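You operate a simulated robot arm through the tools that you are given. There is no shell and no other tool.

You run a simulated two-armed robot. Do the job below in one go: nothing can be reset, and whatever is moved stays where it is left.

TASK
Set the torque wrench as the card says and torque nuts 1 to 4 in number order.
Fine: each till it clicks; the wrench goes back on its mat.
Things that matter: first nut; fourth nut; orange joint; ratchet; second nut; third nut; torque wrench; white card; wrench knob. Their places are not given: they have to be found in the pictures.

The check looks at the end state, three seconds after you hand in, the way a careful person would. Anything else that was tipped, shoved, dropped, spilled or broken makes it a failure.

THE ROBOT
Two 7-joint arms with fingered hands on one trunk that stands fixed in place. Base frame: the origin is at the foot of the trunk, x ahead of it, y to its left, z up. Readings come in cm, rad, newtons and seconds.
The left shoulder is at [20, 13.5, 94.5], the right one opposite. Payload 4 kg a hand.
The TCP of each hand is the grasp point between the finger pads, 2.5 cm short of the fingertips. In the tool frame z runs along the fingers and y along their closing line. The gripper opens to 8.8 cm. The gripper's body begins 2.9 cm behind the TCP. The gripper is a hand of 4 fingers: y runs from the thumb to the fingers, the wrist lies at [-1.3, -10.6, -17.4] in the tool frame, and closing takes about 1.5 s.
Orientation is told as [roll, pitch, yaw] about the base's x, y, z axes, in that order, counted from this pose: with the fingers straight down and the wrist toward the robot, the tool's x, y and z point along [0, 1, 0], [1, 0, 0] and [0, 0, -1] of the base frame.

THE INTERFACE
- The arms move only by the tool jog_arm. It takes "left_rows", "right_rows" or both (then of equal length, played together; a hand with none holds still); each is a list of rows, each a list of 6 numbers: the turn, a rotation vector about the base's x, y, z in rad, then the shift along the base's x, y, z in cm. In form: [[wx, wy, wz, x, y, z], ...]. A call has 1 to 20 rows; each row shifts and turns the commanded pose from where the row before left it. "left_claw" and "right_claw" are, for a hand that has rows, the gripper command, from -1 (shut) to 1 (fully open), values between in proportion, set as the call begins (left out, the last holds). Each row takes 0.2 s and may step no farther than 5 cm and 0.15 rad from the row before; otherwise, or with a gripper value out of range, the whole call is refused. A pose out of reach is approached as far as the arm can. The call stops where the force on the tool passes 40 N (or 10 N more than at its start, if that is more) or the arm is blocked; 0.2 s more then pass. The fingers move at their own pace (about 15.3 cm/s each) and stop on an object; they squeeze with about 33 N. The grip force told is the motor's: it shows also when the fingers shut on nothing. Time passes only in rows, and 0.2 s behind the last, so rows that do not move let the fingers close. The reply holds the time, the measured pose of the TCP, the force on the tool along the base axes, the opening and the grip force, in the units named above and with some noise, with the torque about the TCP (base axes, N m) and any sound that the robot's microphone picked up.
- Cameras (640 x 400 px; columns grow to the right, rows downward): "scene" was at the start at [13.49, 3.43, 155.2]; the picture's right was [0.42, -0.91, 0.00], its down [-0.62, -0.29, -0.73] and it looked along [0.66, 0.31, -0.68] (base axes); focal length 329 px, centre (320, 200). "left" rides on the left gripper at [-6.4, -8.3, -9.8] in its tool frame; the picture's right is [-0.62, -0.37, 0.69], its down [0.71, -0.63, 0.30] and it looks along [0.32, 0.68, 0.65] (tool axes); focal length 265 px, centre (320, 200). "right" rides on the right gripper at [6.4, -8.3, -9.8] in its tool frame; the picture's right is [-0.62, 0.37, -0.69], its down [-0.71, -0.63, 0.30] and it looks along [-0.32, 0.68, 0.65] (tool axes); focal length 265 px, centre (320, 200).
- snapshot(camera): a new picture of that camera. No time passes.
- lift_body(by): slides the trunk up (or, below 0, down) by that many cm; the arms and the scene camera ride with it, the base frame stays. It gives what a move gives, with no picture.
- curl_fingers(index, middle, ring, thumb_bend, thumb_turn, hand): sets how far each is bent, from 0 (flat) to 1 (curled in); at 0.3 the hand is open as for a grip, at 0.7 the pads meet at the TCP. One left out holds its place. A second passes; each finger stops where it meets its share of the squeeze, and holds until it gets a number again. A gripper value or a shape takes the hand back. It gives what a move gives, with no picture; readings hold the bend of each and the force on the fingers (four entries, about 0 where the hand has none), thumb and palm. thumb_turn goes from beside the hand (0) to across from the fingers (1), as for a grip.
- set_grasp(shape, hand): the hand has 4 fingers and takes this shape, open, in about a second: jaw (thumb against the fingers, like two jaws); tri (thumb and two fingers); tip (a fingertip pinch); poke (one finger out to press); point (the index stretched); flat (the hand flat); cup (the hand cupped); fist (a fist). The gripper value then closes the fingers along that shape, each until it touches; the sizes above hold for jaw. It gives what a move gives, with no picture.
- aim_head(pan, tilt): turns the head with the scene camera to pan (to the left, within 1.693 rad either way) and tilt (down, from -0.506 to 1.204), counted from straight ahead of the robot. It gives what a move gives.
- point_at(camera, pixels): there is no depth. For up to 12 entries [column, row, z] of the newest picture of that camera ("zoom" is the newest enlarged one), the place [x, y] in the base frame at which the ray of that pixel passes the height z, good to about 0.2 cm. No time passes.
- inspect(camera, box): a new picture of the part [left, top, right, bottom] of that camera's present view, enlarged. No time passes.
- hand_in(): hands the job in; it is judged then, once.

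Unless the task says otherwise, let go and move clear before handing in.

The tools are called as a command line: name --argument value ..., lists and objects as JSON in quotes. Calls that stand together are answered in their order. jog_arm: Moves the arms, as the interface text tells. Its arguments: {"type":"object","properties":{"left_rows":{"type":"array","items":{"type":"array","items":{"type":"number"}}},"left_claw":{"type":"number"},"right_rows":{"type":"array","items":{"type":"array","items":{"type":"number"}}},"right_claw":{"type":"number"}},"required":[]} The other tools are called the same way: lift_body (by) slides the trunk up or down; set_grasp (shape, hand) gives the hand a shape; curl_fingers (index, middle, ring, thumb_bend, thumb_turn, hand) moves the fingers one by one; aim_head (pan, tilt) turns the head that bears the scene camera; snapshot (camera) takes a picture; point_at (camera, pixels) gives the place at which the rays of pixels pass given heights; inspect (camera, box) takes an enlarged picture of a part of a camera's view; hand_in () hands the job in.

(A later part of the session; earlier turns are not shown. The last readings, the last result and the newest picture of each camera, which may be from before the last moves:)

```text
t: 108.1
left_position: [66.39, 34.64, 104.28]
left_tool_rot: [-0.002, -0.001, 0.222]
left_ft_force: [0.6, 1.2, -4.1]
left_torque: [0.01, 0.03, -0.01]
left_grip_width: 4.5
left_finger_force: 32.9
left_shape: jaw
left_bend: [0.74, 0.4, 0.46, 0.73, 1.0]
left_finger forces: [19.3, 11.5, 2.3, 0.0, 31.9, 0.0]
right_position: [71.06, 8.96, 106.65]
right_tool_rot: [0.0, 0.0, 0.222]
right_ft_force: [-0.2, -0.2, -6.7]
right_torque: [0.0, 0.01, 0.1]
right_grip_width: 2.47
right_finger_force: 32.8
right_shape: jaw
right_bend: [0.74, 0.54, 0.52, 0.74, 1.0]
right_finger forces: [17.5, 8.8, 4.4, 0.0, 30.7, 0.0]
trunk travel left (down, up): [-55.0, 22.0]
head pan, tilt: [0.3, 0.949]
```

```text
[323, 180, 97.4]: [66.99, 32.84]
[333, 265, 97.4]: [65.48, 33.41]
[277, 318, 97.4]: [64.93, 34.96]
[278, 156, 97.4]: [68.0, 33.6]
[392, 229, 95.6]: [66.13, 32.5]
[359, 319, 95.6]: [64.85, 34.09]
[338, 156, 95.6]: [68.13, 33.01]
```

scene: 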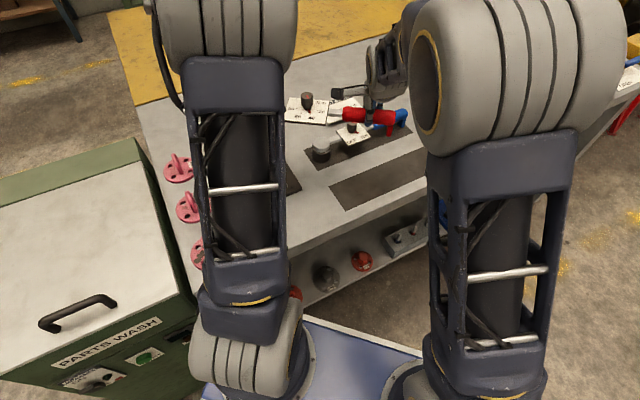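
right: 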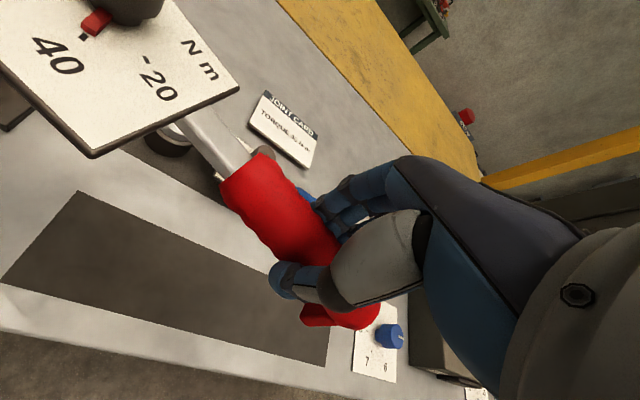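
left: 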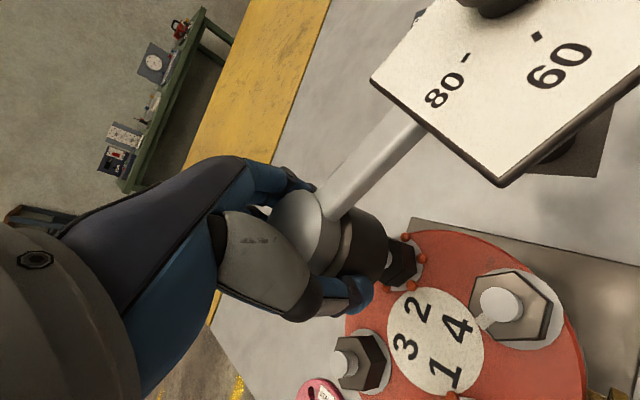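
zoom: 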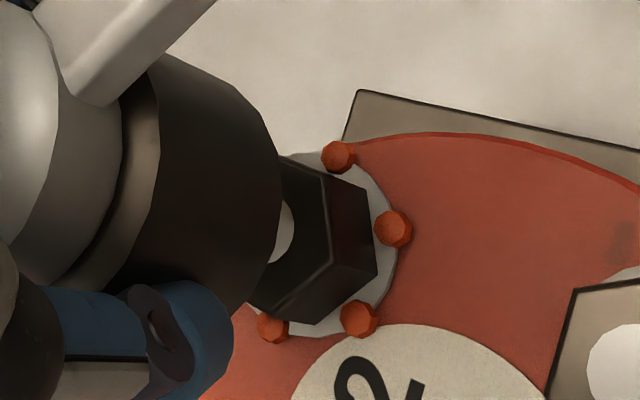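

Nut 2 is still following 1:1 (about 35° total so far), with no click yet; nut 1 had gone ~42°. I'll reseat and continue in very small steps, watching for the click.

jog_arm --left_rows '[[0, 0, 0, 0, 0, -1.2], [0, 0, 0, 0, 0, -1.2], [0, 0, 0, 0, 0, -0.8], [0, 0, 0, 0, 0, -0.6], [0, 0, 0, 0, 0, -0.6], [0, 0, 0, 0, 0, -0.5], [0, 0, 0, 0, 0, -0.5], [0, 0, 0, 0, 0, 0]]' --right_rows '[[0, 0, 0, 0, 0, -1.2], [0, 0, 0, 0, 0, -1.2], [0, 0, 0, 0, 0, -0.8], [0, 0, 0, 0, 0, -0.6], [0, 0, 0, 0, 0, -0.6], [0, 0, 0, 0, 0, -0.5], [0, 0, 0, 0, 0, -0.5], [0, 0, 0, 0, 0, 0]]'

jog_arm --left_rows '[[0, 0, -0.04, 0, 0, 0], [0, 0, -0.04, 0, 0, 0], [0, 0, 0, 0, 0, 0]]' --right_rows '[[0, 0, -0.04, -1.03, -0.16, 0], [0, 0, -0.04, -1.04, -0.12, 0], [0, 0, 0, 0, 0, 0]]'

jog_arm --left_rows '[[0, 0, -0.04, 0, 0, 0], [0, 0, -0.04, 0, 0, 0], [0, 0, 0, 0, 0, 0]]' --right_rows '[[0, 0, -0.04, -1.04, -0.08, 0], [0, 0, -0.04, -1.04, -0.04, 0], [0, 0, 0, 0, 0, 0]]'

```text
t: 109.9
left_position: [66.36, 34.62, 98.73]
left_tool_rot: [-0.002, -0.001, 0.222]
left_ft_force: [-0.5, 1.9, -3.8]
left_torque: [0.03, 0.01, -0.02]
left_grip_width: 4.52
left_finger_force: 32.6
left_shape: jaw
left_bend: [0.74, 0.4, 0.46, 0.73, 1.0]
left_finger forces: [19.3, 11.4, 2.5, 0.0, 31.8, 0.1]
right_position: [71.03, 8.93, 101.16]
right_tool_rot: [0.0, -0.001, 0.223]
right_ft_force: [0.1, -1.6, -5.6]
right_torque: [-0.03, -0.01, 0.08]
right_grip_width: 2.48
right_finger_force: 33.2
right_shape: jaw
right_bend: [0.74, 0.54, 0.52, 0.74, 1.0]
right_finger forces: [17.5, 8.7, 4.5, 0.0, 30.8, 0.1]
trunk travel left (down, up): [-55.0, 22.0]
head pan, tilt: [0.3, 0.949]
```

```text
t: 110.7
left_position: [66.44, 34.68, 98.75]
left_tool_rot: [-0.002, 0.001, 0.142]
left_ft_force: [-2.6, 3.4, -4.3]
left_torque: [0.07, 0.03, -0.03]
left_grip_width: 4.53
left_finger_force: 32.9
left_shape: jaw
left_bend: [0.74, 0.4, 0.46, 0.72, 1.0]
left_finger forces: [18.5, 10.9, 2.5, 0.0, 32.5, 0.1]
right_position: [69.02, 8.74, 101.34]
right_tool_rot: [0.002, 0.0, 0.143]
right_ft_force: [3.3, -2.9, -5.0]
right_torque: [-0.09, -0.05, 0.07]
right_grip_width: 2.45
right_finger_force: 32.6
right_shape: jaw
right_bend: [0.74, 0.53, 0.52, 0.74, 1.0]
right_finger forces: [18.0, 9.3, 4.9, 0.1, 30.2, 0.1]
trunk travel left (down, up): [-55.0, 22.0]
head pan, tilt: [0.3, 0.949]
```

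```text
t: 111.5
left_position: [66.58, 34.57, 98.7]
left_tool_rot: [0.001, 0.001, 0.062]
left_ft_force: [0.6, 3.2, -3.2]
left_torque: [0.03, -0.01, 0.02]
left_grip_width: 4.52
left_finger_force: 33.1
left_shape: jaw
left_bend: [0.74, 0.4, 0.46, 0.72, 1.0]
left_finger forces: [19.1, 11.7, 2.7, 0.0, 31.8, 0.0]
right_position: [66.91, 8.51, 101.25]
right_tool_rot: [0.0, 0.002, 0.061]
right_ft_force: [1.0, -3.0, -5.9]
right_torque: [-0.04, 0.0, 0.03]
right_grip_width: 2.48
right_finger_force: 33.0
right_shape: jaw
right_bend: [0.74, 0.53, 0.52, 0.74, 1.0]
right_finger forces: [17.5, 8.8, 4.4, 0.1, 30.8, 0.1]
trunk travel left (down, up): [-55.0, 22.0]
head pan, tilt: [0.3, 0.949]
```

At yaw 0.14 there was a clear couple (right +3.3 N, left −2.6 N), which vanished at yaw 0.06: it looks like nut 2 broke over at ~41°, like nut 1. Lifting to check nut 2's angle.

jog_arm --left_rows '[[0, 0, 0, 0, 0, 0.8], [0, 0, 0, 0, 0, 1.2], [0, 0, 0, 0, 0, 1.2], [0, 0, 0, 0, 0, 1.2], [0, 0, 0, 0, 0, 1.0], [0, 0, 0, 0, 0, 0]]' --right_rows '[[0, 0, 0, 0, 0, 0.8], [0, 0, 0, 0, 0, 1.2], [0, 0, 0, 0, 0, 1.2], [0, 0, 0, 0, 0, 1.2], [0, 0, 0, 0, 0, 1.0], [0, 0, 0, 0, 0, 0]]'

inspect --camera "left" --box '[340, 190, 460, 310]'

point_at --camera "zoom" --pixels '[[320, 200, 97.4]]'

```text
t: 112.9
left_position: [66.44, 34.68, 104.12]
left_tool_rot: [-0.001, 0.0, 0.06]
left_ft_force: [0.0, -0.8, -3.8]
left_torque: [0.0, 0.03, -0.05]
left_grip_width: 4.54
left_finger_force: 32.9
left_shape: jaw
left_bend: [0.74, 0.4, 0.46, 0.72, 1.0]
left_finger forces: [19.1, 11.7, 2.1, 0.0, 31.7, 0.1]
right_position: [67.0, 8.47, 106.66]
right_tool_rot: [-0.001, -0.001, 0.065]
right_ft_force: [-0.6, 0.1, -6.3]
right_torque: [0.02, 0.02, 0.07]
right_grip_width: 2.45
right_finger_force: 32.7
right_shape: jaw
right_bend: [0.74, 0.54, 0.52, 0.74, 1.0]
right_finger forces: [17.5, 8.7, 4.5, 0.1, 30.8, 0.0]
trunk travel left (down, up): [-55.0, 22.0]
head pan, tilt: [0.3, 0.949]
```

```text
3.33 times, centred on (400, 250) of left
```

zoom: 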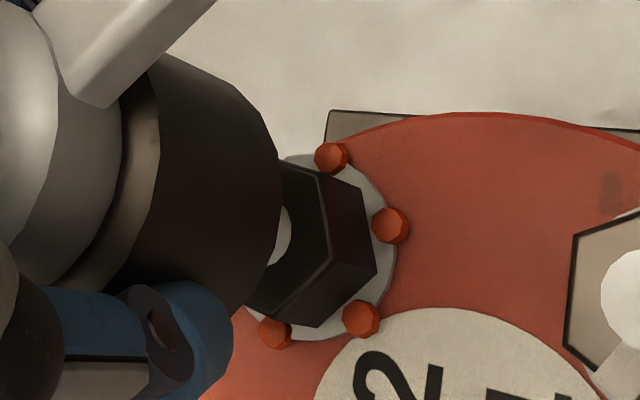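

```text
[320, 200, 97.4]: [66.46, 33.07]
```

point_at --camera "zoom" --pixels '[[318, 175, 97.4], [330, 262, 97.4], [277, 320, 97.4], [280, 158, 97.4], [389, 226, 95.6], [361, 320, 95.6], [331, 157, 95.6]]'

snapshot --camera "left"

```text
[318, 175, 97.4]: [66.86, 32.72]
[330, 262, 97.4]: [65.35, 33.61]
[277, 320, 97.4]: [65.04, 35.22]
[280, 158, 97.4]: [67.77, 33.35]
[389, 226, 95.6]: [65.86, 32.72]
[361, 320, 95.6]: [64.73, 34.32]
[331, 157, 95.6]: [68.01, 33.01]
```

```text
taken
```

left: 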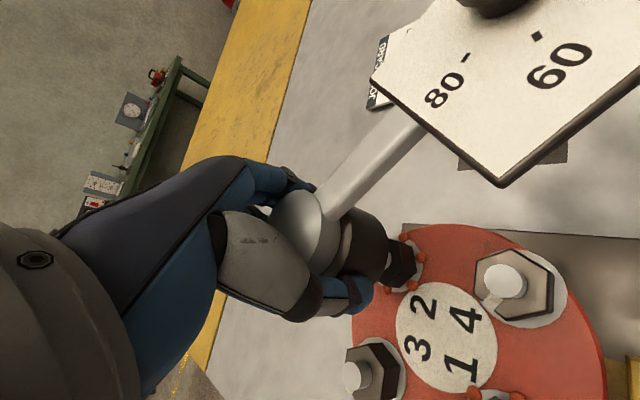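

Nut 2 is now at ≈32° mod 60, the same final angle as nut 1 (~43° turned). To be sure it has broken over, I'll reseat and turn another 0.16 rad, watching for any couple.

jog_arm --left_rows '[[0, 0, 0, 0, 0, -1.2], [0, 0, 0, 0, 0, -1.2], [0, 0, 0, 0, 0, -0.8], [0, 0, 0, 0, 0, -0.6], [0, 0, 0, 0, 0, -0.6], [0, 0, 0, 0, 0, -0.5], [0, 0, 0, 0, 0, -0.5], [0, 0, 0, 0, 0, 0]]' --right_rows '[[0, 0, 0, 0, 0, -1.2], [0, 0, 0, 0, 0, -1.2], [0, 0, 0, 0, 0, -0.8], [0, 0, 0, 0, 0, -0.6], [0, 0, 0, 0, 0, -0.6], [0, 0, 0, 0, 0, -0.5], [0, 0, 0, 0, 0, -0.5], [0, 0, 0, 0, 0, 0]]'

jog_arm --left_rows '[[0, 0, -0.04, 0, 0, 0], [0, 0, -0.04, 0, 0, 0], [0, 0, 0, 0, 0, 0]]' --right_rows '[[0, 0, -0.04, -1.05, 0, 0], [0, 0, -0.04, -1.05, 0.04, 0], [0, 0, 0, 0, 0, 0]]'

jog_arm --left_rows '[[0, 0, -0.04, 0, 0, 0], [0, 0, -0.04, 0, 0, 0], [0, 0, 0, 0, 0, 0]]' --right_rows '[[0, 0, -0.04, -1.05, 0.08, 0], [0, 0, -0.04, -1.04, 0.12, 0], [0, 0, 0, 0, 0, 0]]'

```text
t: 114.7
left_position: [66.32, 34.72, 98.74]
left_tool_rot: [-0.001, 0.003, 0.062]
left_ft_force: [-0.7, 0.6, -2.2]
left_torque: [-0.01, -0.02, -0.01]
left_grip_width: 4.51
left_finger_force: 33.1
left_shape: jaw
left_bend: [0.74, 0.4, 0.46, 0.72, 1.0]
left_finger forces: [19.0, 11.5, 1.9, 0.0, 31.7, 0.0]
right_position: [66.97, 8.39, 101.19]
right_tool_rot: [-0.001, -0.001, 0.063]
right_ft_force: [-0.4, -0.6, -5.5]
right_torque: [0.0, -0.04, 0.1]
right_grip_width: 2.49
right_finger_force: 33.4
right_shape: jaw
right_bend: [0.74, 0.54, 0.52, 0.74, 1.0]
right_finger forces: [17.6, 8.7, 4.4, 0.0, 30.7, 0.0]
trunk travel left (down, up): [-55.0, 22.0]
head pan, tilt: [0.3, 0.949]
```

```text
t: 115.5
left_position: [66.48, 34.66, 98.63]
left_tool_rot: [-0.004, 0.001, -0.018]
left_ft_force: [0.1, 0.8, -3.3]
left_torque: [0.01, -0.02, -0.06]
left_grip_width: 4.51
left_finger_force: 32.7
left_shape: jaw
left_bend: [0.74, 0.4, 0.46, 0.72, 1.0]
left_finger forces: [19.0, 11.5, 2.1, 0.0, 31.8, 0.0]
right_position: [64.84, 8.47, 101.23]
right_tool_rot: [-0.001, 0.0, -0.017]
right_ft_force: [0.3, -0.7, -5.3]
right_torque: [-0.03, 0.02, 0.07]
right_grip_width: 2.46
right_finger_force: 33.2
right_shape: jaw
right_bend: [0.74, 0.54, 0.52, 0.74, 1.0]
right_finger forces: [17.6, 8.7, 4.4, 0.1, 30.7, 0.0]
trunk travel left (down, up): [-55.0, 22.0]
head pan, tilt: [0.3, 0.949]
```

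```text
t: 116.3
left_position: [66.41, 34.58, 98.71]
left_tool_rot: [-0.001, 0.001, -0.098]
left_ft_force: [0.6, 1.0, -4.4]
left_torque: [-0.06, 0.0, -0.05]
left_grip_width: 4.52
left_finger_force: 32.9
left_shape: jaw
left_bend: [0.74, 0.4, 0.46, 0.72, 1.0]
left_finger forces: [19.2, 11.6, 2.0, 0.0, 31.7, 0.0]
right_position: [62.83, 8.66, 101.19]
right_tool_rot: [-0.001, 0.001, -0.096]
right_ft_force: [-0.7, -0.7, -4.8]
right_torque: [0.01, 0.0, 0.1]
right_grip_width: 2.51
right_finger_force: 33.6
right_shape: jaw
right_bend: [0.74, 0.53, 0.52, 0.74, 1.0]
right_finger forces: [17.5, 8.7, 4.5, 0.0, 30.8, 0.0]
trunk travel left (down, up): [-55.0, 22.0]
head pan, tilt: [0.3, 0.949]
```

No couple at all: nut 2 is done. I'll lift off and swing toward nut 3, first half.

jog_arm --left_rows '[[0, 0, 0, 0, 0, 0.8], [0, 0, 0, 0, 0, 1.2], [0, 0, 0, 0, 0, 1.2], [0, 0, 0, 0, 0, 1.2], [0, 0, 0, 0, 0, 1.0], [0, 0, 0, 0, 0, 0]]' --right_rows '[[0, 0, 0, 0, 0, 0.8], [0, 0, 0, 0, 0, 1.2], [0, 0, 0, 0, 0, 1.2], [0, 0, 0, 0, 0, 1.2], [0, 0, 0, 0, 0, 1.0], [0, 0, 0, 0, 0, 0]]'

jog_arm --left_rows '[[0, 0, 0.0575, -0.331, 0.331, 0], [0, 0, 0.0575, -0.331, 0.331, 0], [0, 0, 0.0575, -0.331, 0.331, 0], [0, 0, 0.0575, -0.331, 0.331, 0], [0, 0, 0.0575, -0.331, 0.331, 0], [0, 0, 0.0575, -0.331, 0.331, 0], [0, 0, 0.0575, -0.331, 0.331, 0], [0, 0, 0.0575, -0.331, 0.331, 0], [0, 0, 0, 0, 0, 0]]' --right_rows '[[0, 0, 0.0575, 1.14, 0.14, 0], [0, 0, 0.0575, 1.17, 0.25, 0], [0, 0, 0.0575, 1.18, 0.34, 0], [0, 0, 0.0575, 1.17, 0.42, 0], [0, 0, 0.0575, 1.17, 0.51, 0], [0, 0, 0.0575, 1.15, 0.6, 0], [0, 0, 0.0575, 1.13, 0.68, 0], [0, 0, 0.0575, 1.12, 0.76, 0], [0, 0, 0, 0, 0, 0]]'

snapshot --camera "scene"

```text
t: 117.7
left_position: [66.36, 34.69, 104.17]
left_tool_rot: [-0.002, 0.0, -0.099]
left_ft_force: [0.8, 1.5, -3.9]
left_torque: [0.01, 0.0, -0.06]
left_grip_width: 4.53
left_finger_force: 32.7
left_shape: jaw
left_bend: [0.74, 0.4, 0.46, 0.72, 1.0]
left_finger forces: [19.1, 11.4, 2.2, 0.1, 31.4, 0.1]
right_position: [62.77, 8.65, 106.57]
right_tool_rot: [0.0, 0.0, -0.097]
right_ft_force: [-1.0, -1.7, -6.9]
right_torque: [-0.03, -0.01, 0.11]
right_grip_width: 2.48
right_finger_force: 33.0
right_shape: jaw
right_bend: [0.74, 0.53, 0.52, 0.74, 1.0]
right_finger forces: [17.3, 8.9, 4.6, 0.0, 31.0, 0.1]
trunk travel left (down, up): [-55.0, 22.0]
head pan, tilt: [0.3, 0.949]
```

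```text
t: 119.7
left_position: [63.79, 37.33, 104.1]
left_tool_rot: [-0.002, 0.001, 0.36]
left_ft_force: [0.6, 0.3, -3.1]
left_torque: [-0.02, 0.01, -0.07]
left_grip_width: 4.53
left_finger_force: 32.7
left_shape: jaw
left_bend: [0.74, 0.4, 0.46, 0.72, 1.0]
left_finger forces: [19.1, 11.4, 1.8, 0.1, 31.4, 0.1]
right_position: [72.16, 12.42, 106.59]
right_tool_rot: [-0.001, 0.0, 0.365]
right_ft_force: [-0.9, 0.1, -5.6]
right_torque: [-0.02, -0.03, 0.1]
right_grip_width: 2.48
right_finger_force: 32.9
right_shape: jaw
right_bend: [0.74, 0.53, 0.52, 0.74, 1.0]
right_finger forces: [17.4, 8.8, 4.6, 0.1, 31.0, 0.0]
trunk travel left (down, up): [-55.0, 22.0]
head pan, tilt: [0.3, 0.949]
```

```text
taken
```

scene: 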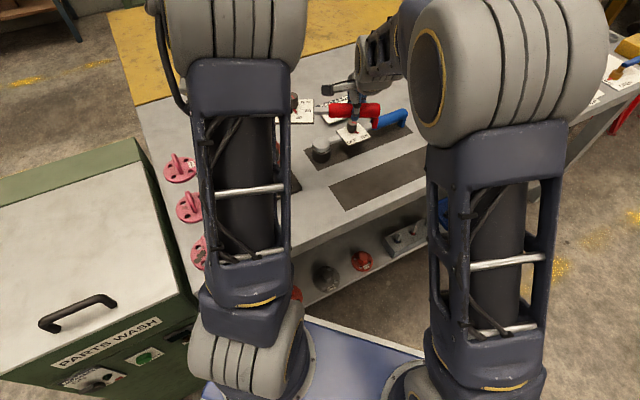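

jog_arm --left_rows '[[0, 0, 0.0575, -0.331, 0.331, 0], [0, 0, 0.0575, -0.331, 0.331, 0], [0, 0, 0.0575, -0.331, 0.331, 0], [0, 0, 0.0575, -0.331, 0.331, 0], [0, 0, 0.0575, -0.331, 0.331, 0], [0, 0, 0.0575, -0.331, 0.331, 0], [0, 0, 0.0575, -0.331, 0.331, 0], [0, 0, 0.0575, -0.331, 0.331, 0], [0, 0, 0, 0, 0, 0]]' --right_rows '[[0, 0, 0.0575, 1.08, 0.85, 0], [0, 0, 0.0575, 1.05, 0.93, 0], [0, 0, 0.0575, 1.02, 1.01, 0], [0, 0, 0.0575, 0.97, 1.08, 0], [0, 0, 0.0575, 0.94, 1.16, 0], [0, 0, 0.0575, 0.88, 1.23, 0], [0, 0, 0.0575, 0.83, 1.3, 0], [0, 0, 0.0575, 0.76, 1.35, 0], [0, 0, 0, 0, 0, 0]]'

snapshot --camera "scene"

snapshot --camera "left"

inspect --camera "left" --box '[340, 190, 460, 310]'

```text
t: 121.7
left_position: [61.31, 39.97, 103.96]
left_tool_rot: [-0.002, 0.0, 0.822]
left_ft_force: [-1.2, 0.7, -3.0]
left_torque: [0.02, 0.04, -0.1]
left_grip_width: 4.5
left_finger_force: 32.5
left_shape: jaw
left_bend: [0.74, 0.4, 0.46, 0.72, 1.0]
left_finger forces: [19.0, 11.5, 2.0, 0.0, 31.4, 0.0]
right_position: [79.63, 21.31, 106.47]
right_tool_rot: [0.0, 0.001, 0.824]
right_ft_force: [1.3, 0.1, -5.6]
right_torque: [-0.01, -0.01, 0.09]
right_grip_width: 2.48
right_finger_force: 33.4
right_shape: jaw
right_bend: [0.74, 0.54, 0.52, 0.74, 1.0]
right_finger forces: [17.4, 8.7, 4.5, 0.1, 30.7, 0.0]
trunk travel left (down, up): [-55.0, 22.0]
head pan, tilt: [0.3, 0.949]
```

```text
taken
```

scene: 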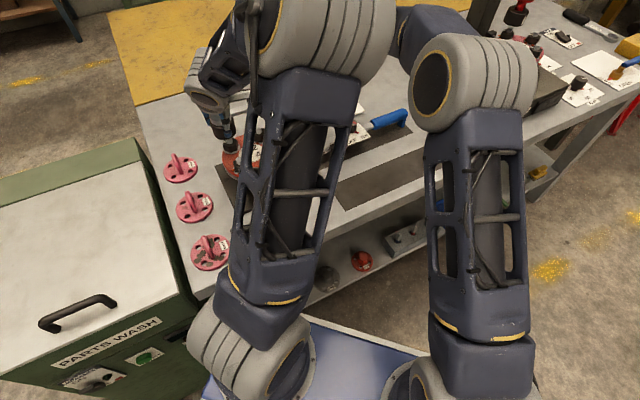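

```text
taken
```

left: 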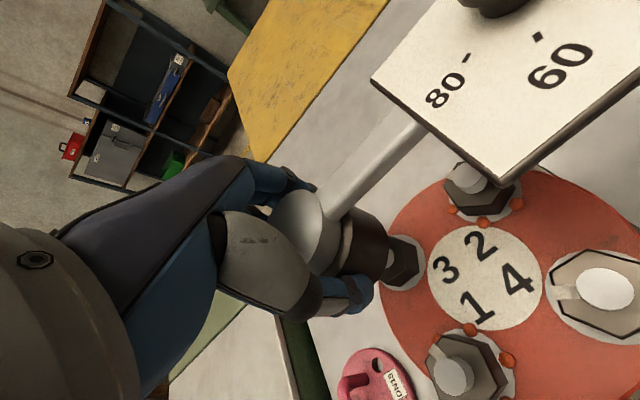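

```text
3.33 times, centred on (400, 250) of left
```

zoom: 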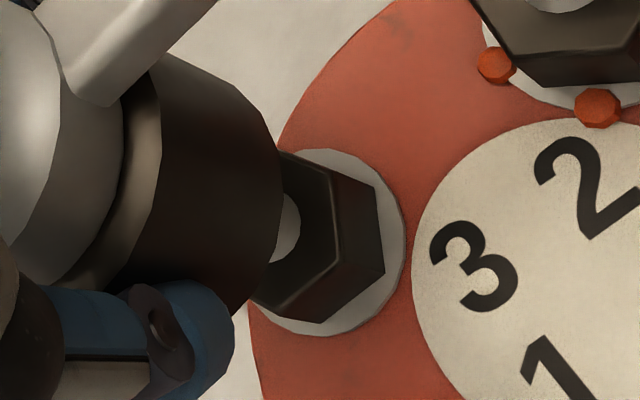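

point_at --camera "zoom" --pixels '[[332, 172, 97.4], [338, 255, 97.4], [276, 308, 97.4], [280, 152, 97.4]]'

```text
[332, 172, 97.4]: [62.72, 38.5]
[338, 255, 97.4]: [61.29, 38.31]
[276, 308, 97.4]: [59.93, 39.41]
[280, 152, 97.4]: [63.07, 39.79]
```

Nut 3's centre is ≈(61.5,39.75) and the socket is right over it. Descending.

jog_arm --left_rows '[[0, 0, 0, 0, 0, -1.2], [0, 0, 0, 0, 0, -1.2], [0, 0, 0, 0, 0, -0.8], [0, 0, 0, 0, 0, -0.6], [0, 0, 0, 0, 0, -0.6], [0, 0, 0, 0, 0, -0.5], [0, 0, 0, 0, 0, -0.4], [0, 0, 0, 0, 0, 0]]' --right_rows '[[0, 0, 0, 0, 0, -1.2], [0, 0, 0, 0, 0, -1.2], [0, 0, 0, 0, 0, -0.8], [0, 0, 0, 0, 0, -0.6], [0, 0, 0, 0, 0, -0.6], [0, 0, 0, 0, 0, -0.5], [0, 0, 0, 0, 0, -0.4], [0, 0, 0, 0, 0, 0]]'

inspect --camera "left" --box '[300, 170, 460, 310]'

```text
t: 123.5
left_position: [61.2, 39.97, 98.81]
left_tool_rot: [-0.002, -0.001, 0.821]
left_ft_force: [-0.2, 0.7, -3.7]
left_torque: [0.01, 0.0, -0.03]
left_grip_width: 4.51
left_finger_force: 33.0
left_shape: jaw
left_bend: [0.74, 0.4, 0.46, 0.72, 1.0]
left_finger forces: [19.1, 11.4, 2.2, 0.1, 31.4, 0.1]
right_position: [79.74, 21.19, 101.15]
right_tool_rot: [0.0, 0.0, 0.822]
right_ft_force: [0.7, -0.7, -6.1]
right_torque: [-0.02, -0.01, 0.06]
right_grip_width: 2.48
right_finger_force: 33.0
right_shape: jaw
right_bend: [0.74, 0.53, 0.52, 0.74, 1.0]
right_finger forces: [17.4, 8.7, 4.6, 0.1, 30.9, 0.0]
trunk travel left (down, up): [-55.0, 22.0]
head pan, tilt: [0.3, 0.949]
```

```text
2.86 times, centred on (380, 240) of left
```

zoom: 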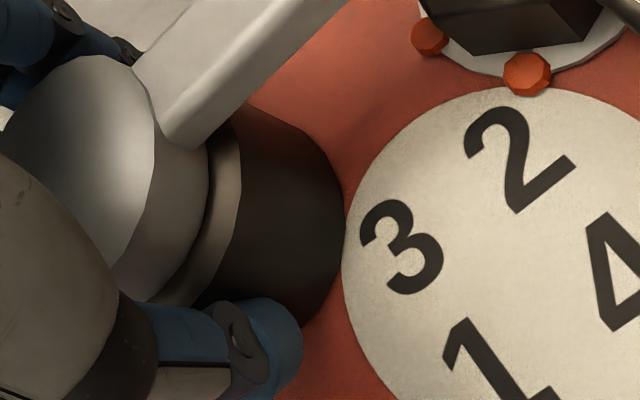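

Good seat. Turning nut 3 clockwise: first 0.4 rad.

jog_arm --left_rows '[[0, 0, -0.04, 0, 0, -0.08], [0, 0, -0.04, 0, 0, 0], [0, 0, -0.04, 0, 0, 0], [0, 0, -0.04, 0, 0, 0], [0, 0, -0.04, 0, 0, 0], [0, 0, -0.04, 0, 0, 0], [0, 0, -0.04, 0, 0, 0], [0, 0, -0.04, 0, 0, 0], [0, 0, -0.04, 0, 0, 0], [0, 0, -0.04, 0, 0, 0], [0, 0, 0, 0, 0, 0]]' --right_rows '[[0, 0, -0.04, -0.76, -0.72, -0.08], [0, 0, -0.04, -0.78, -0.68, 0], [0, 0, -0.04, -0.82, -0.65, 0], [0, 0, -0.04, -0.84, -0.62, 0], [0, 0, -0.04, -0.86, -0.59, 0], [0, 0, -0.04, -0.89, -0.57, 0], [0, 0, -0.04, -0.91, -0.53, 0], [0, 0, -0.04, -0.93, -0.5, 0], [0, 0, -0.04, -0.94, -0.46, 0], [0, 0, -0.04, -0.96, -0.43, 0], [0, 0, 0, 0, 0, 0]]'

jog_arm --left_rows '[[0, 0, -0.04, 0, 0, 0], [0, 0, -0.04, 0, 0, 0], [0, 0, -0.04, 0, 0, 0], [0, 0, -0.04, 0, 0, 0], [0, 0, 0, 0, 0, 0]]' --right_rows '[[0, 0, -0.04, -0.98, -0.37, 0], [0, 0, -0.04, -0.99, -0.33, 0], [0, 0, -0.04, -1.01, -0.29, 0], [0, 0, -0.04, -1.01, -0.25, 0], [0, 0, 0, 0, 0, 0]]'

```text
t: 125.9
left_position: [61.17, 39.86, 98.87]
left_tool_rot: [-0.002, -0.001, 0.42]
left_ft_force: [-1.6, 1.5, -3.5]
left_torque: [0.06, 0.0, -0.04]
left_grip_width: 4.52
left_finger_force: 33.5
left_shape: jaw
left_bend: [0.74, 0.4, 0.46, 0.72, 1.0]
left_finger forces: [18.6, 11.1, 2.1, 0.0, 32.0, 0.0]
right_position: [70.81, 15.61, 101.32]
right_tool_rot: [0.0, 0.002, 0.42]
right_ft_force: [1.5, -1.2, -5.8]
right_torque: [-0.04, -0.05, 0.08]
right_grip_width: 2.5
right_finger_force: 32.9
right_shape: jaw
right_bend: [0.74, 0.53, 0.52, 0.74, 1.0]
right_finger forces: [17.9, 8.9, 4.7, 0.1, 30.4, 0.0]
trunk travel left (down, up): [-55.0, 22.0]
head pan, tilt: [0.3, 0.949]
```

```text
t: 127.1
left_position: [61.22, 39.96, 98.81]
left_tool_rot: [-0.002, -0.002, 0.261]
left_ft_force: [-1.2, -1.4, -3.8]
left_torque: [-0.02, -0.04, -0.07]
left_grip_width: 4.52
left_finger_force: 32.8
left_shape: jaw
left_bend: [0.74, 0.4, 0.46, 0.72, 1.0]
left_finger forces: [18.6, 11.0, 1.7, 0.0, 32.1, 0.0]
right_position: [67.0, 14.29, 101.14]
right_tool_rot: [0.0, 0.0, 0.261]
right_ft_force: [0.9, 1.4, -5.9]
right_torque: [0.01, -0.08, 0.09]
right_grip_width: 2.49
right_finger_force: 33.4
right_shape: jaw
right_bend: [0.74, 0.53, 0.52, 0.74, 1.0]
right_finger forces: [17.9, 9.2, 4.7, 0.0, 30.1, 0.0]
trunk travel left (down, up): [-55.0, 22.0]
head pan, tilt: [0.3, 0.949]
```

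Finger loads (left 18.6/32.1, right 17.9/30.1) show it is driving the nut. Continuing in small steps.

jog_arm --left_rows '[[0, 0, -0.04, 0, 0, 0], [0, 0, -0.04, 0, 0, 0], [0, 0, -0.03, 0, 0, 0], [0, 0, 0, 0, 0, 0]]' --right_rows '[[0, 0, -0.04, -1.03, -0.2, 0], [0, 0, -0.04, -1.03, -0.15, 0], [0, 0, -0.03, -0.78, -0.1, 0], [0, 0, 0, 0, 0, 0]]'

jog_arm --left_rows '[[0, 0, -0.03, 0, 0, 0], [0, 0, -0.03, 0, 0, 0], [0, 0, 0, 0, 0, 0]]' --right_rows '[[0, 0, -0.03, -0.78, -0.07, 0], [0, 0, -0.03, -0.78, -0.05, 0], [0, 0, 0, 0, 0, 0]]'

jog_arm --left_rows '[[0, 0, -0.03, 0, 0, 0], [0, 0, -0.03, 0, 0, 0], [0, 0, 0, 0, 0, 0]]' --right_rows '[[0, 0, -0.03, -0.78, -0.03, 0], [0, 0, -0.03, -0.78, 0, 0], [0, 0, 0, 0, 0, 0]]'

```text
t: 128.1
left_position: [61.16, 39.79, 98.76]
left_tool_rot: [-0.002, -0.001, 0.151]
left_ft_force: [-2.8, -1.6, -3.3]
left_torque: [-0.01, 0.02, -0.08]
left_grip_width: 4.5
left_finger_force: 33.1
left_shape: jaw
left_bend: [0.74, 0.4, 0.46, 0.72, 1.0]
left_finger forces: [18.5, 10.9, 1.5, 0.0, 32.1, 0.1]
right_position: [64.18, 13.76, 101.27]
right_tool_rot: [0.001, 0.0, 0.153]
right_ft_force: [2.2, 1.1, -6.1]
right_torque: [0.03, -0.03, 0.07]
right_grip_width: 2.45
right_finger_force: 32.6
right_shape: jaw
right_bend: [0.74, 0.53, 0.52, 0.74, 1.0]
right_finger forces: [18.0, 9.3, 4.6, 0.0, 30.0, 0.0]
trunk travel left (down, up): [-55.0, 22.0]
head pan, tilt: [0.3, 0.949]
```

```text
t: 128.9
left_position: [61.16, 39.85, 98.84]
left_tool_rot: [-0.001, 0.0, 0.092]
left_ft_force: [-0.5, 0.0, -2.7]
left_torque: [-0.03, 0.0, -0.06]
left_grip_width: 4.51
left_finger_force: 32.8
left_shape: jaw
left_bend: [0.74, 0.4, 0.46, 0.72, 1.0]
left_finger forces: [19.1, 11.7, 2.0, 0.1, 31.7, 0.0]
right_position: [62.34, 13.54, 101.21]
right_tool_rot: [-0.001, 0.001, 0.092]
right_ft_force: [-0.8, 0.2, -5.7]
right_torque: [0.06, -0.01, 0.09]
right_grip_width: 2.47
right_finger_force: 33.5
right_shape: jaw
right_bend: [0.74, 0.53, 0.52, 0.74, 1.0]
right_finger forces: [17.3, 8.6, 4.5, 0.0, 30.7, 0.1]
trunk travel left (down, up): [-55.0, 22.0]
head pan, tilt: [0.3, 0.949]
```

```text
t: 129.7
left_position: [61.14, 40.06, 98.74]
left_tool_rot: [-0.002, 0.001, 0.031]
left_ft_force: [1.4, -0.3, -3.6]
left_torque: [-0.03, 0.01, -0.07]
left_grip_width: 4.5
left_finger_force: 32.6
left_shape: jaw
left_bend: [0.74, 0.4, 0.46, 0.72, 1.0]
left_finger forces: [19.0, 11.5, 1.9, 0.1, 31.6, 0.0]
right_position: [60.86, 13.79, 101.12]
right_tool_rot: [0.0, 0.0, 0.034]
right_ft_force: [-0.1, 1.0, -5.6]
right_torque: [0.01, -0.01, 0.09]
right_grip_width: 2.5
right_finger_force: 32.7
right_shape: jaw
right_bend: [0.74, 0.53, 0.52, 0.74, 1.0]
right_finger forces: [17.4, 8.6, 4.5, 0.0, 30.7, 0.0]
trunk travel left (down, up): [-55.0, 22.0]
head pan, tilt: [0.3, 0.949]
```

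The driving couple disappeared between yaw 0.15 and 0.09, i.e. at ~40° of turn, the same as nut 2: nut 3 has clicked over (and nut 1's 41.7° stroke passed it too). Lifting and swinging back above nut 3.

jog_arm --left_rows '[[0, 0, 0, 0, 0, 0.8], [0, 0, 0, 0, 0, 1.2], [0, 0, 0, 0, 0, 1.2], [0, 0, 0, 0, 0, 1.2], [0, 0, 0, 0, 0, 0.6], [0, 0, 0, 0, 0, 0]]' --right_rows '[[0, 0, 0, 0, 0, 0.8], [0, 0, 0, 0, 0, 1.2], [0, 0, 0, 0, 0, 1.2], [0, 0, 0, 0, 0, 1.2], [0, 0, 0, 0, 0, 0.6], [0, 0, 0, 0, 0, 0]]'

jog_arm --left_rows '[[0, 0, 0.0566, 0, 0, 0], [0, 0, 0.0566, 0, 0, 0], [0, 0, 0.0566, 0, 0, 0], [0, 0, 0.0566, 0, 0, 0], [0, 0, 0.0566, 0, 0, 0], [0, 0, 0.0566, 0, 0, 0], [0, 0, 0.0566, 0, 0, 0], [0, 0, 0, 0, 0, 0]]' --right_rows '[[0, 0, 0.0566, 1.5, 0.08, 0], [0, 0, 0.0566, 1.47, 0.11, 0], [0, 0, 0.0566, 1.47, 0.19, 0], [0, 0, 0.0566, 1.46, 0.28, 0], [0, 0, 0.0566, 1.44, 0.36, 0], [0, 0, 0.0566, 1.41, 0.44, 0], [0, 0, 0.0566, 1.39, 0.52, 0], [0, 0, 0, 0, 0, 0]]'

jog_arm --left_rows '[[0, 0, 0.0566, 0, 0, 0], [0, 0, 0.0566, 0, 0, 0], [0, 0, 0.0566, 0, 0, 0], [0, 0, 0.0566, 0, 0, 0], [0, 0, 0.0566, 0, 0, 0], [0, 0, 0.0566, 0, 0, 0], [0, 0, 0.0566, 0, 0, 0], [0, 0, 0, 0, 0, 0]]' --right_rows '[[0, 0, 0.0566, 1.36, 0.59, 0], [0, 0, 0.0566, 1.32, 0.68, 0], [0, 0, 0.0566, 1.28, 0.74, 0], [0, 0, 0.0566, 1.24, 0.82, 0], [0, 0, 0.0566, 1.19, 0.89, 0], [0, 0, 0.0566, 1.14, 0.96, 0], [0, 0, 0.0566, 1.08, 1.0, 0], [0, 0, 0, 0, 0, 0]]'

snapshot --camera "left"

snapshot --camera "scene"

```text
t: 131.1
left_position: [61.1, 39.88, 103.72]
left_tool_rot: [-0.003, 0.0, 0.031]
left_ft_force: [-0.7, 0.7, -3.8]
left_torque: [-0.03, -0.02, -0.04]
left_grip_width: 4.5
left_finger_force: 33.6
left_shape: jaw
left_bend: [0.74, 0.4, 0.46, 0.72, 1.0]
left_finger forces: [18.9, 11.6, 2.1, 0.0, 31.6, 0.0]
right_position: [60.89, 13.7, 106.16]
right_tool_rot: [0.0, 0.002, 0.033]
right_ft_force: [0.6, -1.4, -6.0]
right_torque: [-0.03, -0.01, 0.08]
right_grip_width: 2.47
right_finger_force: 33.4
right_shape: jaw
right_bend: [0.74, 0.53, 0.52, 0.74, 1.0]
right_finger forces: [17.3, 8.7, 4.6, 0.0, 30.7, 0.0]
trunk travel left (down, up): [-55.0, 22.0]
head pan, tilt: [0.3, 0.949]
```

```text
t: 132.9
left_position: [61.07, 39.91, 103.68]
left_tool_rot: [-0.003, 0.001, 0.429]
left_ft_force: [-0.4, 1.9, -3.4]
left_torque: [0.03, 0.02, -0.02]
left_grip_width: 4.51
left_finger_force: 33.1
left_shape: jaw
left_bend: [0.74, 0.4, 0.46, 0.72, 1.0]
left_finger forces: [19.0, 11.6, 2.8, 0.0, 31.6, 0.0]
right_position: [71.02, 15.67, 106.18]
right_tool_rot: [-0.001, 0.0, 0.43]
right_ft_force: [1.7, -3.0, -5.8]
right_torque: [-0.02, 0.0, 0.08]
right_grip_width: 2.46
right_finger_force: 32.7
right_shape: jaw
right_bend: [0.74, 0.53, 0.52, 0.74, 1.0]
right_finger forces: [17.2, 8.8, 4.9, 0.1, 31.2, 0.0]
trunk travel left (down, up): [-55.0, 22.0]
head pan, tilt: [0.3, 0.949]
```

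```text
t: 134.7
left_position: [61.1, 40.0, 103.78]
left_tool_rot: [-0.001, 0.001, 0.824]
left_ft_force: [-0.8, 1.1, -4.0]
left_torque: [0.0, 0.02, -0.04]
left_grip_width: 4.52
left_finger_force: 33.0
left_shape: jaw
left_bend: [0.74, 0.4, 0.46, 0.72, 1.0]
left_finger forces: [19.1, 11.7, 2.3, 0.0, 31.6, 0.0]
right_position: [79.61, 21.33, 106.16]
right_tool_rot: [0.001, 0.0, 0.825]
right_ft_force: [1.1, -1.7, -5.9]
right_torque: [-0.05, -0.01, 0.08]
right_grip_width: 2.5
right_finger_force: 32.9
right_shape: jaw
right_bend: [0.74, 0.53, 0.52, 0.74, 1.0]
right_finger forces: [17.5, 8.9, 4.7, 0.0, 31.1, 0.0]
trunk travel left (down, up): [-55.0, 22.0]
head pan, tilt: [0.3, 0.949]
```

```text
taken
```

left: 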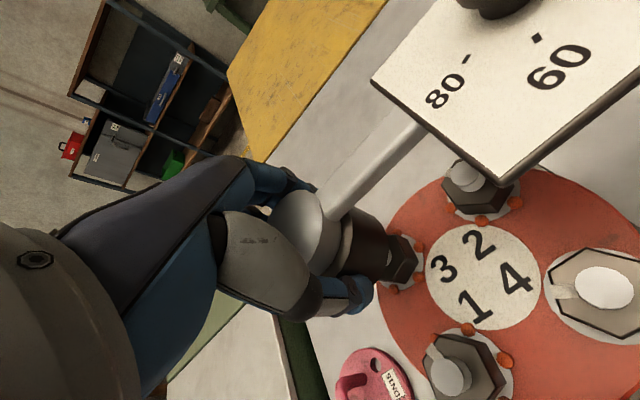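

```text
taken
```

scene: 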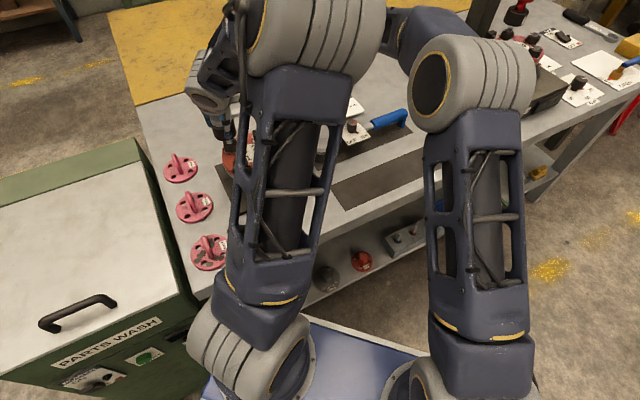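

Nut 3 now shows its beads too. Moving on to nut 4 in straight translation, watching the elbows.

jog_arm --left_rows '[[0, 0, 0, 0.02, -1.74, 0], [0, 0, 0, 0.02, -1.74, 0], [0, 0, 0, 0.02, -1.74, 0], [0, 0, 0, 0, 0, 0]]' --right_rows '[[0, 0, 0, 0.02, -1.74, 0], [0, 0, 0, 0.02, -1.74, 0], [0, 0, 0, 0.02, -1.74, 0], [0, 0, 0, 0, 0, 0]]'

snapshot --camera "scene"

```text
t: 135.7
left_position: [61.16, 34.8, 103.64]
left_tool_rot: [-0.002, -0.001, 0.824]
left_ft_force: [-1.3, 1.9, -4.3]
left_torque: [0.04, 0.05, -0.04]
left_grip_width: 4.51
left_finger_force: 33.4
left_shape: jaw
left_bend: [0.74, 0.4, 0.46, 0.72, 1.0]
left_finger forces: [19.2, 11.5, 2.2, 0.1, 31.5, 0.0]
right_position: [79.72, 16.27, 106.3]
right_tool_rot: [-0.001, 0.002, 0.827]
right_ft_force: [1.2, -2.0, -5.4]
right_torque: [-0.05, -0.01, 0.06]
right_grip_width: 2.47
right_finger_force: 33.1
right_shape: jaw
right_bend: [0.74, 0.53, 0.52, 0.74, 1.0]
right_finger forces: [17.2, 9.0, 4.8, 0.1, 31.1, 0.0]
trunk travel left (down, up): [-55.0, 22.0]
head pan, tilt: [0.3, 0.949]
```

```text
taken
```

scene: 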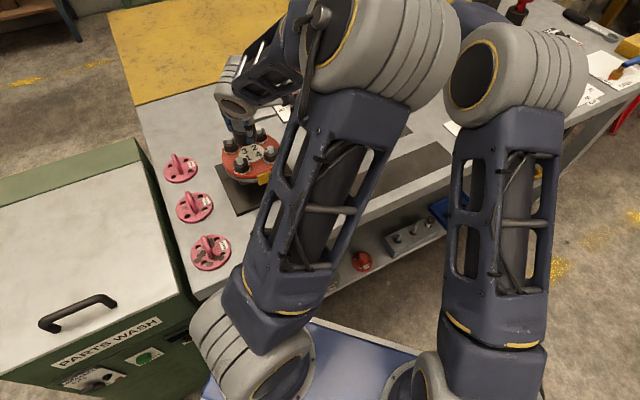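

Elbow gap looks adequate and the configuration matches the first carry. Continuing to nut 4.

jog_arm --left_rows '[[0, 0, 0, 0.02, -1.3, 0], [0, 0, 0, 0.02, -1.3, 0], [0, 0, 0, 0, 0, 0]]' --right_rows '[[0, 0, 0, 0.02, -1.3, 0], [0, 0, 0, 0.02, -1.3, 0], [0, 0, 0, 0, 0, 0]]'

snapshot --camera "scene"

jog_arm --left_rows '[[0, 0, 0, 0.02, -1.3, 0], [0, 0, 0, 0.02, -1.3, 0], [0, 0, 0, 0, 0, 0]]' --right_rows '[[0, 0, 0, 0.02, -1.3, 0], [0, 0, 0, 0.02, -1.3, 0], [0, 0, 0, 0, 0, 0]]'

snapshot --camera "scene"

snapshot --camera "left"

inspect --camera "left" --box '[340, 190, 460, 310]'

```text
t: 136.5
left_position: [61.18, 32.2, 103.88]
left_tool_rot: [-0.001, 0.0, 0.824]
left_ft_force: [-0.6, 1.1, -4.1]
left_torque: [0.02, 0.02, -0.03]
left_grip_width: 4.53
left_finger_force: 33.7
left_shape: jaw
left_bend: [0.74, 0.4, 0.46, 0.72, 1.0]
left_finger forces: [19.1, 11.7, 2.2, 0.0, 31.5, 0.1]
right_position: [79.78, 13.65, 106.09]
right_tool_rot: [0.0, 0.001, 0.824]
right_ft_force: [1.4, -1.7, -5.9]
right_torque: [0.01, -0.01, 0.04]
right_grip_width: 2.49
right_finger_force: 33.1
right_shape: jaw
right_bend: [0.74, 0.53, 0.52, 0.74, 1.0]
right_finger forces: [17.4, 8.8, 4.8, 0.0, 31.1, 0.0]
trunk travel left (down, up): [-55.0, 22.0]
head pan, tilt: [0.3, 0.949]
```

```text
taken
```

scene: 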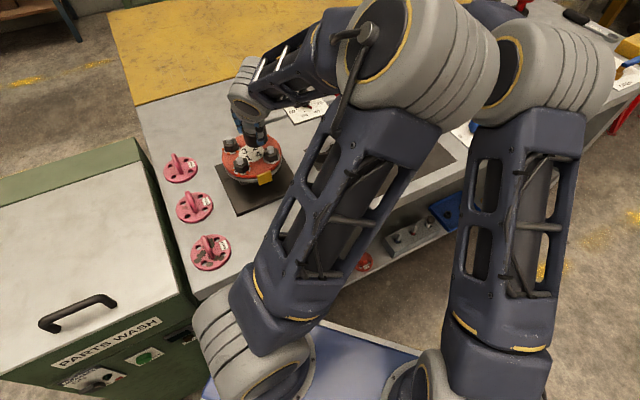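

```text
t: 137.3
left_position: [61.23, 29.5, 103.78]
left_tool_rot: [-0.002, 0.0, 0.824]
left_ft_force: [0.2, 0.5, -4.0]
left_torque: [-0.02, 0.01, -0.08]
left_grip_width: 4.54
left_finger_force: 33.3
left_shape: jaw
left_bend: [0.74, 0.4, 0.46, 0.72, 1.0]
left_finger forces: [18.9, 11.7, 2.0, 0.1, 31.6, 0.0]
right_position: [79.84, 10.86, 106.08]
right_tool_rot: [0.0, -0.001, 0.828]
right_ft_force: [-0.1, 0.3, -5.7]
right_torque: [-0.01, 0.03, 0.07]
right_grip_width: 2.49
right_finger_force: 32.8
right_shape: jaw
right_bend: [0.74, 0.53, 0.52, 0.74, 1.0]
right_finger forces: [17.6, 8.7, 4.6, 0.0, 30.8, 0.0]
trunk travel left (down, up): [-55.0, 22.0]
head pan, tilt: [0.3, 0.949]
```

```text
taken
```

scene: 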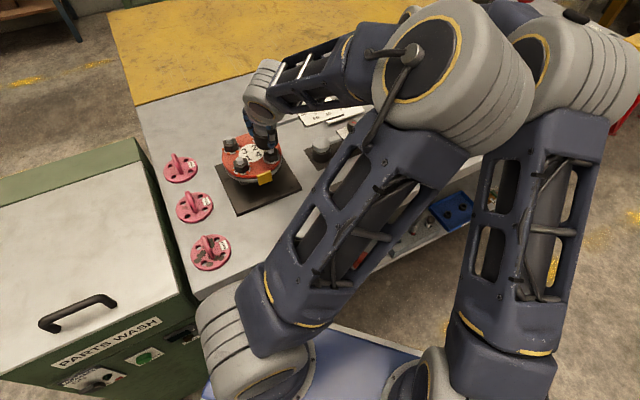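

```text
taken
```

left: 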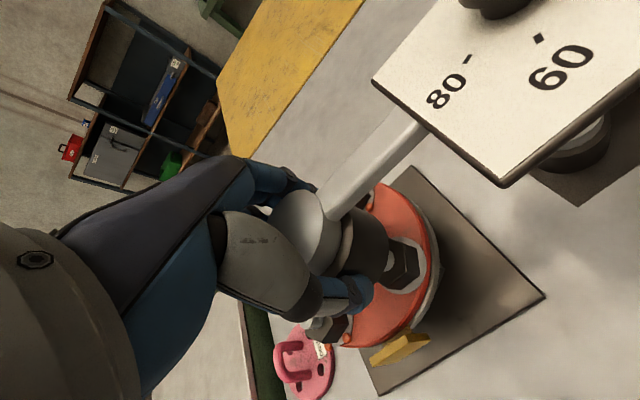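

```text
3.33 times, centred on (400, 250) of left
```

zoom: 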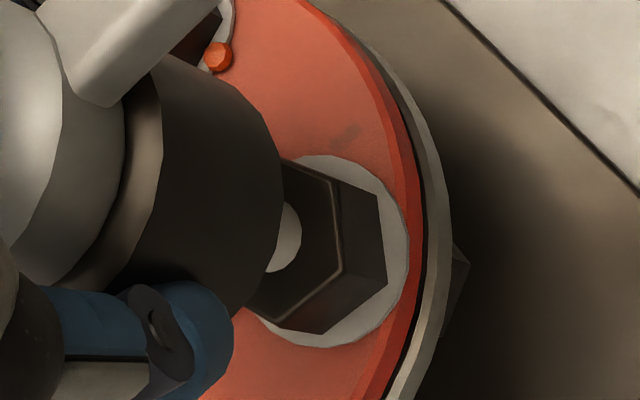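

point_at --camera "zoom" --pixels '[[332, 182, 97.4], [340, 268, 97.4], [283, 322, 97.4]]'

jog_arm --left_rows '[[0, 0, 0, 0, 0, -0.8], [0, 0, 0, 0, 0, -0.8], [0, 0, 0, 0, 0, -0.8], [0, 0, 0, 0, 0, 0]]' --right_rows '[[0, 0, 0, 0, 0, -0.8], [0, 0, 0, 0, 0, -0.8], [0, 0, 0, 0, 0, -0.8], [0, 0, 0, 0, 0, 0]]'

```text
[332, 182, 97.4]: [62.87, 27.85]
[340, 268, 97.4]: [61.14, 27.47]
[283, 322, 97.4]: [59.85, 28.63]
```

```text
t: 138.3
left_position: [61.24, 29.43, 101.38]
left_tool_rot: [-0.002, 0.0, 0.824]
left_ft_force: [0.0, 0.4, -3.7]
left_torque: [-0.05, -0.04, -0.06]
left_grip_width: 4.48
left_finger_force: 32.9
left_shape: jaw
left_bend: [0.74, 0.4, 0.46, 0.72, 1.0]
left_finger forces: [18.9, 11.7, 2.0, 0.0, 31.8, 0.1]
right_position: [79.72, 10.96, 103.69]
right_tool_rot: [-0.001, 0.0, 0.825]
right_ft_force: [0.9, -0.1, -6.0]
right_torque: [0.0, -0.02, 0.04]
right_grip_width: 2.49
right_finger_force: 33.2
right_shape: jaw
right_bend: [0.74, 0.53, 0.52, 0.74, 1.0]
right_finger forces: [17.6, 8.9, 4.5, 0.1, 30.8, 0.0]
trunk travel left (down, up): [-55.0, 22.0]
head pan, tilt: [0.3, 0.949]
```

Nut 4's centre ≈(61.5,29.2), and the socket is over it. Descending the rest of the way.

jog_arm --left_rows '[[0, 0, 0, 0.03, 0, -0.6], [0, 0, 0, 0, 0, -0.6], [0, 0, 0, 0, 0, -0.5], [0, 0, 0, 0, 0, -0.5], [0, 0, 0, 0, 0, -0.4], [0, 0, 0, 0, 0, 0]]' --right_rows '[[0, 0, 0, 0.03, 0, -0.6], [0, 0, 0, 0, 0, -0.6], [0, 0, 0, 0, 0, -0.5], [0, 0, 0, 0, 0, -0.5], [0, 0, 0, 0, 0, -0.4], [0, 0, 0, 0, 0, 0]]'

inspect --camera "left" --box '[300, 170, 460, 310]'

```text
t: 139.7
left_position: [61.36, 29.5, 98.83]
left_tool_rot: [-0.002, 0.0, 0.823]
left_ft_force: [-0.9, 1.9, -3.7]
left_torque: [-0.03, 0.0, -0.01]
left_grip_width: 4.5
left_finger_force: 32.8
left_shape: jaw
left_bend: [0.74, 0.4, 0.46, 0.72, 1.0]
left_finger forces: [19.1, 11.4, 2.4, 0.0, 31.5, 0.0]
right_position: [79.94, 10.87, 101.18]
right_tool_rot: [0.001, 0.0, 0.823]
right_ft_force: [1.1, -1.2, -6.5]
right_torque: [-0.05, -0.01, 0.08]
right_grip_width: 2.49
right_finger_force: 32.8
right_shape: jaw
right_bend: [0.74, 0.53, 0.52, 0.74, 1.0]
right_finger forces: [17.2, 8.7, 4.8, 0.1, 30.9, 0.1]
trunk travel left (down, up): [-55.0, 22.0]
head pan, tilt: [0.3, 0.949]
```

```text
2.86 times, centred on (380, 240) of left
```

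zoom: 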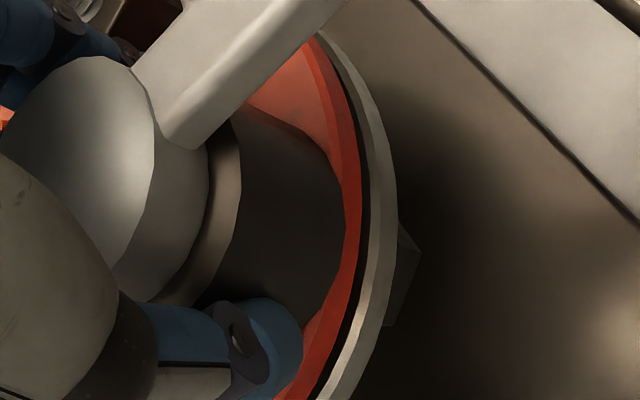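

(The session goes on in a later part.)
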